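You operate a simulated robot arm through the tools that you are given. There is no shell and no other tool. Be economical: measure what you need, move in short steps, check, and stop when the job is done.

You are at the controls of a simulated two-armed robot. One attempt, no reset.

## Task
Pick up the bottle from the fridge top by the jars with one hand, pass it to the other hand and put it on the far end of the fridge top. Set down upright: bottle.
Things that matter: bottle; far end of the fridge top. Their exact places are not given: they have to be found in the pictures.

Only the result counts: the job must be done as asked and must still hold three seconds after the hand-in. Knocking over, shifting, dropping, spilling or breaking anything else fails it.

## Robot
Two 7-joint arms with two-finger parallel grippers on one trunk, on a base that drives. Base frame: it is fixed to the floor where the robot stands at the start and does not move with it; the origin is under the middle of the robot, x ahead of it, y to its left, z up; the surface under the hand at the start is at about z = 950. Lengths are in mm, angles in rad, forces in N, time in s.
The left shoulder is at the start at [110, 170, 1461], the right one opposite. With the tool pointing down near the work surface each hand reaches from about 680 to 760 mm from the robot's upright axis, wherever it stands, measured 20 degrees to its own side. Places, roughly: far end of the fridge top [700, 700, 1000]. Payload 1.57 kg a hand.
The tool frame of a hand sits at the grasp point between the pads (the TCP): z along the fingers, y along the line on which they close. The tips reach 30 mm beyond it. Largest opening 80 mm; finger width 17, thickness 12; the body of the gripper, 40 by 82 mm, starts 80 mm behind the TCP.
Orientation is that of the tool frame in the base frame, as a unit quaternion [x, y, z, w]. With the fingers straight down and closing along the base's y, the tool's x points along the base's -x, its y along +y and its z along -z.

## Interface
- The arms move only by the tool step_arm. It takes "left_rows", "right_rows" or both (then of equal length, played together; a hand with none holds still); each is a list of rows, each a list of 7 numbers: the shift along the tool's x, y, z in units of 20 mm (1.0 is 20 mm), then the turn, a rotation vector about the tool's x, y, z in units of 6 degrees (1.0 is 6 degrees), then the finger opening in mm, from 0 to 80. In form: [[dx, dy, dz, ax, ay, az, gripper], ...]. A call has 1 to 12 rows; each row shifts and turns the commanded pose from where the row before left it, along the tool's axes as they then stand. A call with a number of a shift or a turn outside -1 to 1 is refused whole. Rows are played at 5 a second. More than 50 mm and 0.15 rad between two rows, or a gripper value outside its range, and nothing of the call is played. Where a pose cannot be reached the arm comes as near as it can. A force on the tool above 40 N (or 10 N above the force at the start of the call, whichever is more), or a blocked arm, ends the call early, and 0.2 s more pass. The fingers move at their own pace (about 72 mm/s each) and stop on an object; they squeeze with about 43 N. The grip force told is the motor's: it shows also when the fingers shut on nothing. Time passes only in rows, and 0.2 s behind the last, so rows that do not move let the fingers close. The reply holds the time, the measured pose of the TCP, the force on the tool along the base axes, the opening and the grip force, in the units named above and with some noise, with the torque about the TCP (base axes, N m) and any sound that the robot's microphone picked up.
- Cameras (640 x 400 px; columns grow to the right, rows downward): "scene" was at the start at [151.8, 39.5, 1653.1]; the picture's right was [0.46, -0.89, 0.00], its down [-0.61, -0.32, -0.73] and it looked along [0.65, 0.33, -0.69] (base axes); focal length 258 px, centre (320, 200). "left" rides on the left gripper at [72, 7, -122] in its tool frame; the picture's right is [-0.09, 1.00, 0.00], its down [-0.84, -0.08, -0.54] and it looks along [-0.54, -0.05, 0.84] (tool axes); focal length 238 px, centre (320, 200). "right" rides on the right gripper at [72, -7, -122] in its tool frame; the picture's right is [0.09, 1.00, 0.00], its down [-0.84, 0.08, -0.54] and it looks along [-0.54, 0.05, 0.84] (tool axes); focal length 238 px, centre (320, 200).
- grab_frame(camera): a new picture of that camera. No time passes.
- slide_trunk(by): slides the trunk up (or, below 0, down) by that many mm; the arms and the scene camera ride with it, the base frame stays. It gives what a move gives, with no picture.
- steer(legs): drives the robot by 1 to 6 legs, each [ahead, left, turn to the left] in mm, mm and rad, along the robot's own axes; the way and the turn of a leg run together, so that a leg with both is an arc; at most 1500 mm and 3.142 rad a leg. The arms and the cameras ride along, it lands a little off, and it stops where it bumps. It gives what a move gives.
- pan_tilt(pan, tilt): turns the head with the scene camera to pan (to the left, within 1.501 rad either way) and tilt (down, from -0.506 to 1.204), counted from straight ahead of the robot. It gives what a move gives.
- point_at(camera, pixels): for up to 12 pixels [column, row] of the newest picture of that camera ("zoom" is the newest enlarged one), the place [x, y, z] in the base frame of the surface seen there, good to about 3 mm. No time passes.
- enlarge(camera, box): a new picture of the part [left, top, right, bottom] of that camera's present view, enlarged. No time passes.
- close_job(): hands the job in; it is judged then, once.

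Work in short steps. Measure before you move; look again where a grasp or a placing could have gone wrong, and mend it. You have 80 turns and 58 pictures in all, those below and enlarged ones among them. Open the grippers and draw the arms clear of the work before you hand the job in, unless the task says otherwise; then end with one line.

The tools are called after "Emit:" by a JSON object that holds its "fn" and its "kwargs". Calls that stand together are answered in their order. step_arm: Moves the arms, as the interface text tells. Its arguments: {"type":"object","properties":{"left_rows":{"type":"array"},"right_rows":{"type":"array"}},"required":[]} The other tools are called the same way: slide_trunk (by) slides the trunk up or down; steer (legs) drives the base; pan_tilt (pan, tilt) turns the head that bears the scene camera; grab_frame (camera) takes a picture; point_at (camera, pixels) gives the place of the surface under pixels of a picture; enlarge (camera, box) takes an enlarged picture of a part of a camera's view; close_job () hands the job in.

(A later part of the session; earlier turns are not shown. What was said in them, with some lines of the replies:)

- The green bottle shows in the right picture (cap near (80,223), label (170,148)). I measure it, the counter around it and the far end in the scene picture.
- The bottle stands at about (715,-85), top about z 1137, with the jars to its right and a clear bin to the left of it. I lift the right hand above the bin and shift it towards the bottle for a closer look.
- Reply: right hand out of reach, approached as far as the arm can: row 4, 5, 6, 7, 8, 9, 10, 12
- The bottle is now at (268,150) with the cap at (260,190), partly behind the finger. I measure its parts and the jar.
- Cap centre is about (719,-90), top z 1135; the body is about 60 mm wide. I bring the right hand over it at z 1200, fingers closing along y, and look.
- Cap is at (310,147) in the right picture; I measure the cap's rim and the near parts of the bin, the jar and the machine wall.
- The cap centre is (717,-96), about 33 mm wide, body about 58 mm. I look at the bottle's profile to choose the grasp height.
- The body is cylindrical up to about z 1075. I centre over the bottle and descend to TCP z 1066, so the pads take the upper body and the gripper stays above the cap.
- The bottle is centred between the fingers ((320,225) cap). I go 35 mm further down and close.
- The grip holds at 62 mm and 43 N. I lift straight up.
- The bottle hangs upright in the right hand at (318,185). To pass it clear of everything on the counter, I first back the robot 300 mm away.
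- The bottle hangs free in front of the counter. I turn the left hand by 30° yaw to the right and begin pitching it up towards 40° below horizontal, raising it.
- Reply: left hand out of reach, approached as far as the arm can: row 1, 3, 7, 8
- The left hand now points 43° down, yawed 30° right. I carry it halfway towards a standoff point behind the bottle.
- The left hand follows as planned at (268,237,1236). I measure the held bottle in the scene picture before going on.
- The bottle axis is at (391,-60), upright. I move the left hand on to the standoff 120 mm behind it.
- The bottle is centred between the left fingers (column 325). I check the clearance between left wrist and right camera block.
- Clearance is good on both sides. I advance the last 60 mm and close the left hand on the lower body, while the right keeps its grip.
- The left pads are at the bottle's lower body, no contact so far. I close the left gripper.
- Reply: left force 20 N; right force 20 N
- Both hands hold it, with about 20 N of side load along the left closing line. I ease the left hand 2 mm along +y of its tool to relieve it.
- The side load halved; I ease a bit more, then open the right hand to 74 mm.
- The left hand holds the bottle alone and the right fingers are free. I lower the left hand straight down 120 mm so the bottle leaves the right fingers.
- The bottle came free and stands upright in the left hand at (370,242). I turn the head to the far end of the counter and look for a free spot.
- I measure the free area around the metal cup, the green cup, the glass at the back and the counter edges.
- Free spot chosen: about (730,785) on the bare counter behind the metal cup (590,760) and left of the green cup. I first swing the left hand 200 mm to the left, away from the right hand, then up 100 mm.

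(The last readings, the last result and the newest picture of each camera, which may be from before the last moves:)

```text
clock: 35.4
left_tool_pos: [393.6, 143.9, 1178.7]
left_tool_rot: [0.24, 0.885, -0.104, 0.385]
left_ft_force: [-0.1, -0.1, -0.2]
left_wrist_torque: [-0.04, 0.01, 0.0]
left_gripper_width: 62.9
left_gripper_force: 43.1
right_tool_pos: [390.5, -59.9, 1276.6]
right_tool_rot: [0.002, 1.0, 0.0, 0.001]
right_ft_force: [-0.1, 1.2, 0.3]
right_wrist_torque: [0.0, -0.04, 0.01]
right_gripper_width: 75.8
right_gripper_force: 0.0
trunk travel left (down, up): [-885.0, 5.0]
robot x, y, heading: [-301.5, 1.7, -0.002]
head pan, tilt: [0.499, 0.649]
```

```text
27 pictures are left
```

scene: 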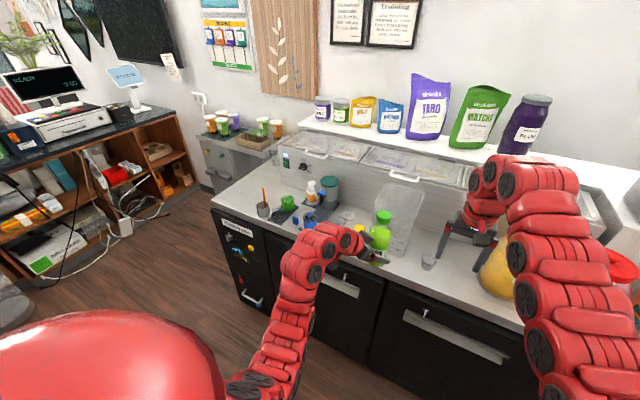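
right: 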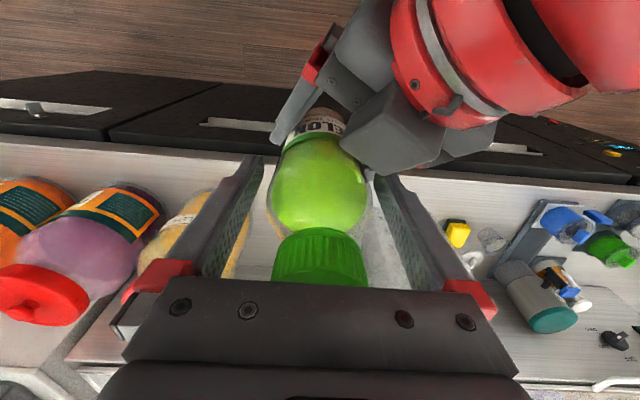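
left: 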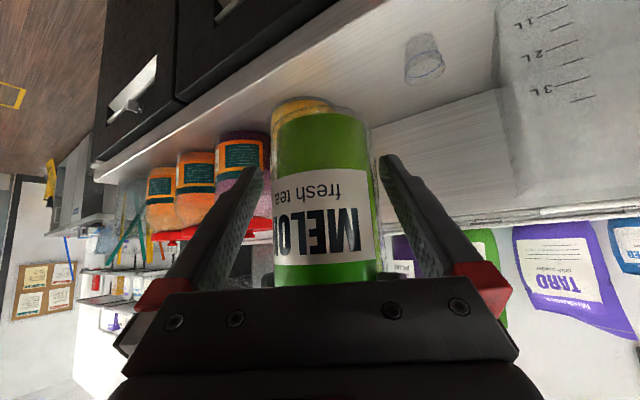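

The left hand is clear at (394,143,1178). I drive left 640 mm while still back from the counter.

Emit:
{"fn": "steer", "kwargs": {"legs": [[0, 640, 0]]}}

Emit:
{"fn": "grab_frame", "kwargs": {"camera": "scene"}}

```text
clock: 39.0
left_tool_pos: [397.2, 777.4, 1179.3]
left_tool_rot: [0.242, 0.884, -0.105, 0.385]
left_ft_force: [-0.2, -0.4, -0.1]
left_wrist_torque: [-0.02, 0.0, 0.02]
left_gripper_width: 63.0
left_gripper_force: 42.3
right_tool_pos: [392.4, 573.9, 1277.0]
right_tool_rot: [0.004, 1.0, 0.0, 0.001]
right_ft_force: [1.1, 0.0, 0.5]
right_wrist_torque: [-0.03, 0.03, 0.03]
right_gripper_width: 76.1
right_gripper_force: 0.1
trunk travel left (down, up): [-885.0, 5.0]
robot x, y, heading: [-296.9, 636.0, -0.007]
head pan, tilt: [0.499, 0.649]
```

```text
26 pictures are left
```

scene: 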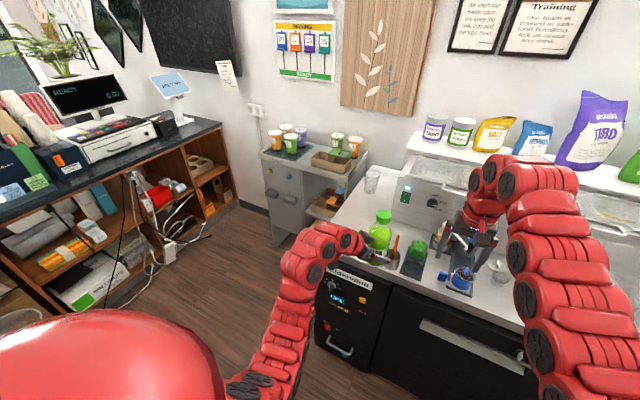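

Now opposite the far end. I zoom in on the metal cup with its straw (about (393,245)), and the tray, and measure their tops.

Emit:
{"fn": "enlarge", "kwargs": {"camera": "scene", "box": [340, 170, 500, 300]}}

Emit:
{"fn": "point_at", "kwargs": {"camera": "scene", "pixels": [[397, 236], [392, 254], [418, 243], [412, 265], [395, 222], [405, 215], [370, 205], [445, 232], [465, 275], [380, 240], [432, 215], [400, 225]]}}

```text
3.08 times, centred on (420, 235) of scene
```

zoom: 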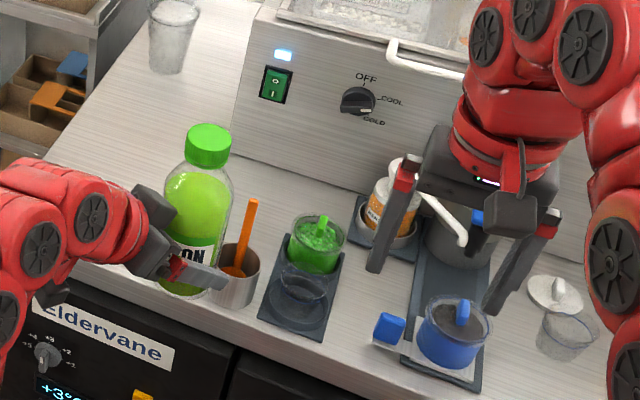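

```text
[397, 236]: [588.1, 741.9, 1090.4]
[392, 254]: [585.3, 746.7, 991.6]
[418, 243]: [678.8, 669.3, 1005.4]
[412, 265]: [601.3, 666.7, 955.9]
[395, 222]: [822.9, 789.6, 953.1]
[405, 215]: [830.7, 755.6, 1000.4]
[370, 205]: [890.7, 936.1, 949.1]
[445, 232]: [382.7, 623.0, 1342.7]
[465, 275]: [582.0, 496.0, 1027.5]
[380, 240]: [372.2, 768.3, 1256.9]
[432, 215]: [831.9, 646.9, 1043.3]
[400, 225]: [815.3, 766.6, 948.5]
```

The straw tops out at z 1092 and the bottle's bottom is at about 1137, so it clears. I drive ahead 300 mm.

Emit:
{"fn": "steer", "kwargs": {"legs": [[300, 0, 0.005]]}}

Emit:
{"fn": "grab_frame", "kwargs": {"camera": "scene"}}

Emit:
{"fn": "grab_frame", "kwargs": {"camera": "left"}}

```text
clock: 41.0
left_tool_pos: [694.2, 777.9, 1180.4]
left_tool_rot: [0.24, 0.885, -0.104, 0.385]
left_ft_force: [-0.1, 0.7, -0.7]
left_wrist_torque: [0.02, 0.0, 0.01]
left_gripper_width: 63.0
left_gripper_force: 43.0
right_tool_pos: [690.5, 575.8, 1277.1]
right_tool_rot: [0.002, 1.0, 0.0, 0.002]
right_ft_force: [-0.1, 1.1, -1.1]
right_wrist_torque: [0.0, -0.02, -0.01]
right_gripper_width: 76.1
right_gripper_force: 0.1
trunk travel left (down, up): [-885.0, 5.0]
robot x, y, heading: [-1.0, 638.9, -0.005]
head pan, tilt: [0.499, 0.649]
```

```text
24 pictures are left
```

scene: 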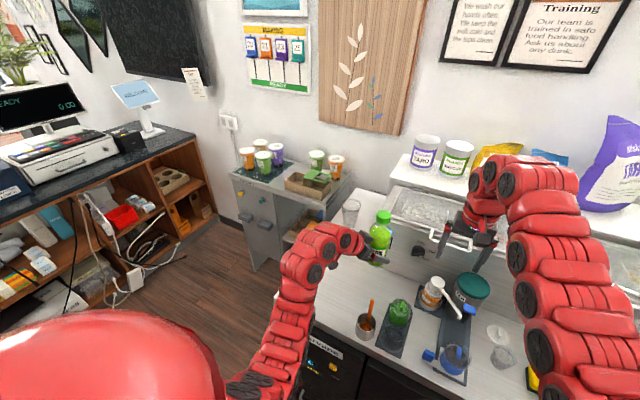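

```text
23 pictures are left
```

left: 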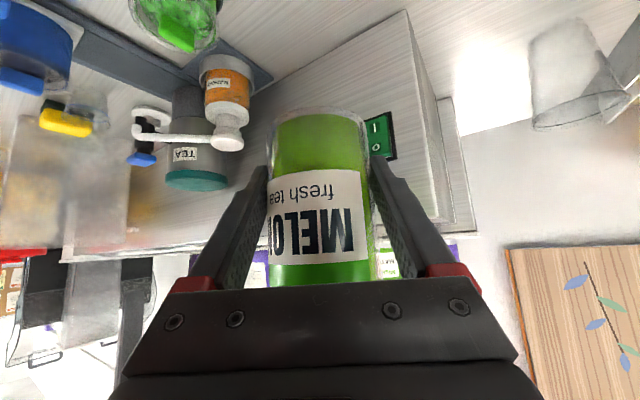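

Clear all round. I shift to about (728,795) and lower 100 mm with the arm.

Emit:
{"fn": "step_arm", "kwargs": {"left_rows": [[-0.36, 0.8, 0.385, 0, 0, 0, 40], [-0.36, 0.8, 0.385, 0, 0, 0, 40], [0.731, 0, 0.684, 0, 0, 0, 40], [0.731, 0, 0.684, 0, 0, 0, 40], [0.731, 0, 0.684, 0, 0, 0, 40], [0.731, 0, 0.684, 0, 0, 0, 40], [0.731, 0, 0.684, 0, 0, 0, 40], [0, 0, 0, 0, 0, 0, 40]]}}

Emit:
{"fn": "grab_frame", "kwargs": {"camera": "scene"}}

```text
clock: 42.8
left_tool_pos: [730.4, 794.7, 1079.8]
left_tool_rot: [0.239, 0.885, -0.104, 0.385]
left_ft_force: [-0.1, -0.8, -0.6]
left_wrist_torque: [0.01, -0.03, 0.0]
left_gripper_width: 63.0
left_gripper_force: 43.0
right_tool_pos: [691.2, 574.3, 1276.0]
right_tool_rot: [0.003, 1.0, 0.0, 0.001]
right_ft_force: [0.1, 0.4, 0.2]
right_wrist_torque: [-0.01, 0.0, -0.01]
right_gripper_width: 76.2
right_gripper_force: 0.1
trunk travel left (down, up): [-885.0, 5.0]
robot x, y, heading: [2.7, 635.2, -0.002]
head pan, tilt: [0.499, 0.649]
```

```text
22 pictures are left
```

scene: 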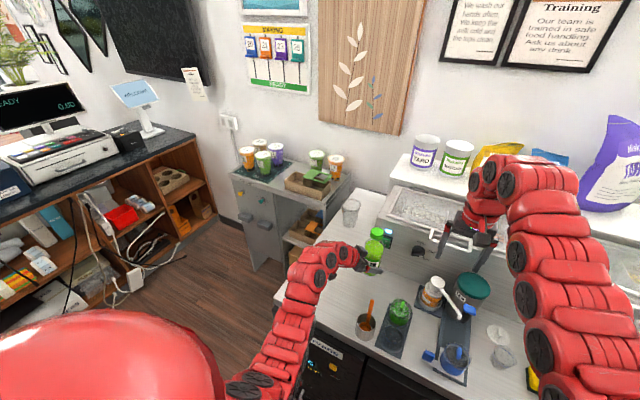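

No contact; bottle hangs above the bare counter. I lower another 75 mm to z about 1005 and check.

Emit:
{"fn": "step_arm", "kwargs": {"left_rows": [[0.731, 0, 0.684, 0, 0, 0, 40], [0.731, 0, 0.684, 0, 0, 0, 40], [0.731, 0, 0.684, 0, 0, 0, 40], [0.548, 0, 0.513, 0, 0, 0, 40], [0, 0, 0, 0, 0, 0, 40]]}}

Emit:
{"fn": "enlarge", "kwargs": {"camera": "scene", "box": [320, 200, 440, 340]}}

Emit:
{"fn": "grab_frame", "kwargs": {"camera": "left"}}

```text
clock: 44.0
left_tool_pos: [730.5, 794.8, 1003.7]
left_tool_rot: [0.24, 0.885, -0.104, 0.385]
left_ft_force: [0.1, -0.4, -0.7]
left_wrist_torque: [0.02, 0.02, -0.01]
left_gripper_width: 63.2
left_gripper_force: 43.0
right_tool_pos: [691.2, 575.5, 1276.1]
right_tool_rot: [0.003, 1.0, 0.0, 0.0]
right_ft_force: [0.1, 0.5, 0.4]
right_wrist_torque: [0.02, 0.0, 0.01]
right_gripper_width: 75.8
right_gripper_force: 0.1
trunk travel left (down, up): [-885.0, 5.0]
robot x, y, heading: [0.8, 637.5, -0.005]
head pan, tilt: [0.499, 0.649]
```

```text
2.86 times, centred on (380, 270) of scene
```

zoom: 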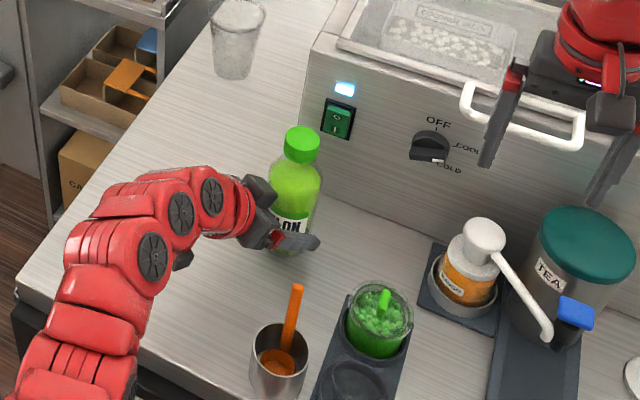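

```text
20 pictures are left
```

left: 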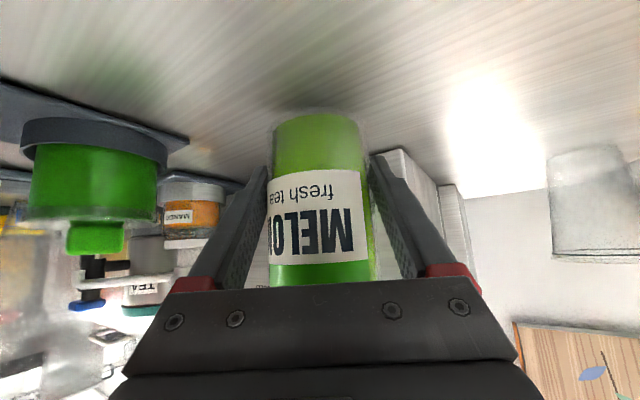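

Bottle is upright, about 12 mm above the counter. I lower in 4 mm steps and watch the force.

Emit:
{"fn": "step_arm", "kwargs": {"left_rows": [[0.146, 0, 0.137, 0, 0, 0, 40], [0.146, 0, 0.137, 0, 0, 0, 40], [0.073, 0, 0.068, 0, 0, 0, 40], [0, 0, 0, 0, 0, 0, 40]]}}

```text
clock: 45.0
left_tool_pos: [730.7, 795.6, 993.7]
left_tool_rot: [0.239, 0.885, -0.104, 0.384]
left_ft_force: [0.3, 0.3, -0.2]
left_wrist_torque: [0.02, 0.04, 0.03]
left_gripper_width: 63.2
left_gripper_force: 42.7
right_tool_pos: [691.4, 575.6, 1276.2]
right_tool_rot: [0.003, 1.0, -0.001, 0.001]
right_ft_force: [0.1, 0.3, -0.3]
right_wrist_torque: [0.03, -0.02, 0.04]
right_gripper_width: 76.1
right_gripper_force: 0.0
trunk travel left (down, up): [-885.0, 5.0]
robot x, y, heading: [-2.5, 637.8, -0.006]
head pan, tilt: [0.499, 0.649]
```

No contact yet; 1 mm steps now.

Emit:
{"fn": "step_arm", "kwargs": {"left_rows": [[0.037, 0, 0.034, 0, 0, 0, 40], [0.037, 0, 0.034, 0, 0, 0, 40], [0, 0, 0, 0, 0, 0, 40]]}}

```text
clock: 45.8
left_tool_pos: [729.9, 794.4, 991.9]
left_tool_rot: [0.239, 0.885, -0.104, 0.385]
left_ft_force: [0.5, -0.2, 0.4]
left_wrist_torque: [0.0, 0.04, 0.0]
left_gripper_width: 62.9
left_gripper_force: 43.0
right_tool_pos: [691.2, 574.5, 1276.0]
right_tool_rot: [0.003, 1.0, 0.0, 0.0]
right_ft_force: [1.0, -0.5, -0.2]
right_wrist_torque: [0.01, 0.0, 0.05]
right_gripper_width: 75.8
right_gripper_force: 0.1
trunk travel left (down, up): [-885.0, 5.0]
robot x, y, heading: [-2.7, 635.2, -0.006]
head pan, tilt: [0.499, 0.649]
```

Still no clear upward force; two more mm, checking.

Emit:
{"fn": "step_arm", "kwargs": {"left_rows": [[0.037, 0, 0.034, 0, 0, 0, 40], [0.037, 0, 0.034, 0, 0, 0, 40], [0, 0, 0, 0, 0, 0, 40]]}}

Emit:
{"fn": "grab_frame", "kwargs": {"camera": "left"}}

Emit:
{"fn": "enlarge", "kwargs": {"camera": "scene", "box": [390, 230, 450, 300]}}

```text
clock: 46.6
left_tool_pos: [729.7, 795.6, 991.2]
left_tool_rot: [0.239, 0.885, -0.103, 0.385]
left_ft_force: [0.2, 1.3, 4.4]
left_wrist_torque: [-0.21, 0.07, 0.0]
left_gripper_width: 62.9
left_gripper_force: 42.6
right_tool_pos: [690.6, 574.4, 1275.9]
right_tool_rot: [0.003, 1.0, 0.0, 0.001]
right_ft_force: [0.8, 0.1, 1.0]
right_wrist_torque: [0.0, 0.0, -0.01]
right_gripper_width: 75.9
right_gripper_force: 0.0
trunk travel left (down, up): [-885.0, 5.0]
robot x, y, heading: [0.7, 636.3, -0.007]
head pan, tilt: [0.499, 0.649]
```

```text
19 pictures are left
```

left: 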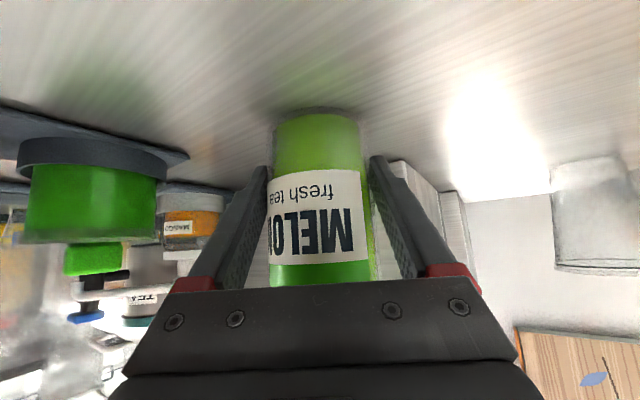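

```text
5.71 times, centred on (420, 265) of scene
```

zoom: 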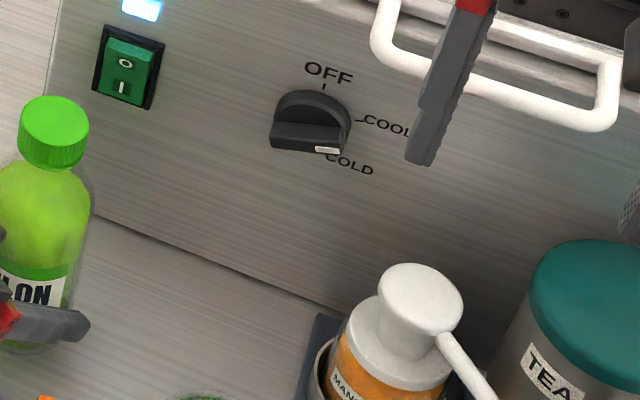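

Upward force of 4.4 N: the bottle stands on the counter. I open gently.

Emit:
{"fn": "step_arm", "kwargs": {"left_rows": [[0, 0, 0, 0, 0, 0, 63], [0, 0, 0, 0, 0, 0, 66], [0, 0, 0, 0, 0, 0, 72], [0, 0, 0, 0, 0, 0, 80], [0, 0, 0, 0, 0, 0, 80]]}}

Emit:
{"fn": "grab_frame", "kwargs": {"camera": "left"}}

```text
clock: 47.8
left_tool_pos: [730.9, 795.5, 991.4]
left_tool_rot: [0.24, 0.885, -0.105, 0.385]
left_ft_force: [0.3, -0.5, 0.9]
left_wrist_torque: [0.0, 0.0, -0.02]
left_gripper_width: 79.9
left_gripper_force: 0.1
right_tool_pos: [691.1, 575.3, 1276.6]
right_tool_rot: [0.002, 1.0, 0.0, 0.002]
right_ft_force: [0.5, 0.8, 1.2]
right_wrist_torque: [-0.01, -0.01, 0.0]
right_gripper_width: 76.1
right_gripper_force: 0.0
trunk travel left (down, up): [-885.0, 5.0]
robot x, y, heading: [-4.2, 636.9, -0.009]
head pan, tilt: [0.499, 0.649]
```

```text
17 pictures are left
```

left: 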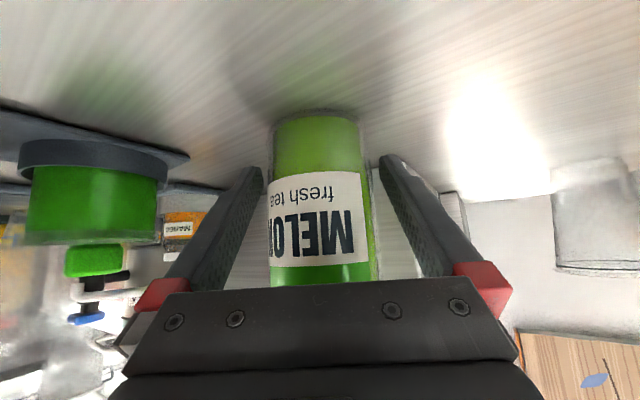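

The bottle stands free and centred between the open fingers. I draw the left hand back along its own axis.

Emit:
{"fn": "step_arm", "kwargs": {"left_rows": [[0, 0, -0.5, 0, 0, 0, 80], [0, 0, -1, 0, 0, 0, 80], [0, 0, -1, 0, 0, 0, 80], [0, 0, -1, 0, 0, 0, 80], [0, 0, -1, 0, 0, 0, 80], [0, 0, -1, 0, 0, 0, 80], [0, 0, -1, 0, 0, 0, 80], [0, 0, -1, 0, 0, 0, 80], [0, 0, 0, 0, 0, 0, 80]]}}

Emit:
{"fn": "grab_frame", "kwargs": {"camera": "scene"}}

```text
clock: 49.8
left_tool_pos: [634.6, 850.9, 1094.1]
left_tool_rot: [0.24, 0.885, -0.104, 0.386]
left_ft_force: [-0.4, -0.8, 0.5]
left_wrist_torque: [0.01, 0.01, -0.02]
left_gripper_width: 80.0
left_gripper_force: 0.0
right_tool_pos: [691.3, 574.4, 1275.7]
right_tool_rot: [0.003, 1.0, 0.0, 0.0]
right_ft_force: [-0.2, 0.3, 0.9]
right_wrist_torque: [-0.01, 0.02, -0.01]
right_gripper_width: 75.9
right_gripper_force: 0.0
trunk travel left (down, up): [-885.0, 5.0]
robot x, y, heading: [-6.6, 635.8, -0.006]
head pan, tilt: [0.499, 0.649]
```

```text
16 pictures are left
```

scene: 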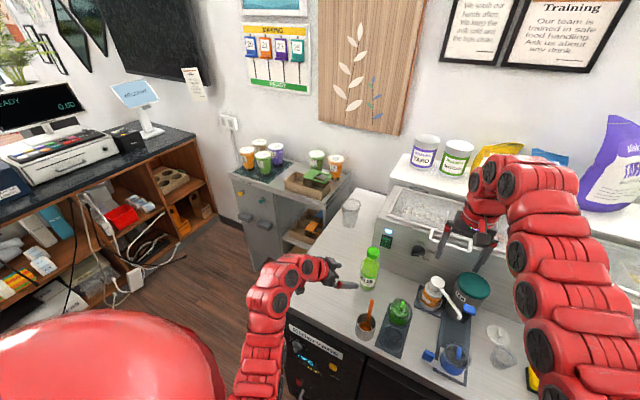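

The bottle stands upright at (370,270). I raise the left hand 60 mm, back the robot off so both arms are clear, and take a last look.

Emit:
{"fn": "step_arm", "kwargs": {"left_rows": [[-0.731, 0, -0.684, 0, 0, 0, 80], [-0.731, 0, -0.684, 0, 0, 0, 80], [-0.731, 0, -0.684, 0, 0, 0, 80], [0, 0, 0, 0, 0, 0, 80]]}}

Emit:
{"fn": "steer", "kwargs": {"legs": [[-300, 0, 0]]}}

Emit:
{"fn": "enlarge", "kwargs": {"camera": "scene", "box": [320, 150, 520, 290]}}

```text
clock: 50.8
left_tool_pos: [634.0, 850.1, 1153.5]
left_tool_rot: [0.239, 0.885, -0.103, 0.385]
left_ft_force: [-0.6, -0.1, 0.5]
left_wrist_torque: [0.03, 0.03, 0.01]
left_gripper_width: 79.9
left_gripper_force: 0.1
right_tool_pos: [691.8, 575.4, 1277.9]
right_tool_rot: [0.003, 1.0, 0.0, 0.0]
right_ft_force: [-0.1, -0.3, 0.2]
right_wrist_torque: [-0.02, -0.03, 0.02]
right_gripper_width: 76.0
right_gripper_force: 0.1
trunk travel left (down, up): [-885.0, 5.0]
robot x, y, heading: [-2.5, 633.6, -0.003]
head pan, tilt: [0.499, 0.649]
```

```text
clock: 52.9
left_tool_pos: [337.2, 852.9, 1152.0]
left_tool_rot: [0.239, 0.886, -0.104, 0.384]
left_ft_force: [-0.5, 0.5, 0.1]
left_wrist_torque: [-0.01, 0.01, 0.02]
left_gripper_width: 80.1
left_gripper_force: 0.0
right_tool_pos: [395.6, 578.6, 1274.7]
right_tool_rot: [0.001, 1.0, -0.001, 0.0]
right_ft_force: [0.4, 0.1, -0.9]
right_wrist_torque: [-0.01, -0.02, 0.03]
right_gripper_width: 75.9
right_gripper_force: 0.0
trunk travel left (down, up): [-885.0, 5.0]
robot x, y, heading: [-295.1, 636.1, -0.003]
head pan, tilt: [0.499, 0.649]
```

```text
2.86 times, centred on (420, 220) of scene
```

zoom: 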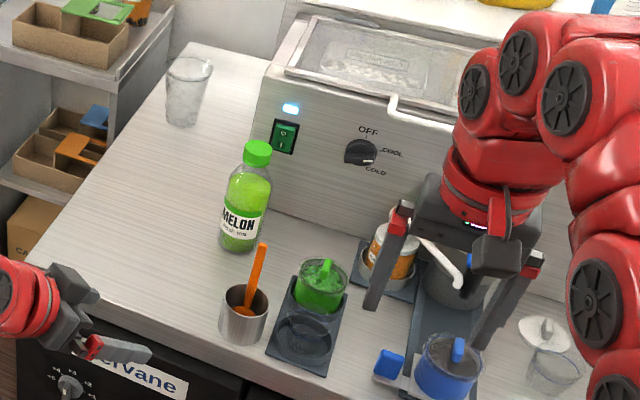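

The bottle stands upright on the far end, nothing else has moved, and both hands are open and clear. I hand in the job.

Emit:
{"fn": "close_job", "kwargs": {}}

```text
The job is handed in.
```

The melon bottle was picked up by the right hand, passed to the left hand in the air, and now stands upright on the far end of the fridge top at about (730, 795). Nothing else looked moved in the last picture, and the job is handed in.
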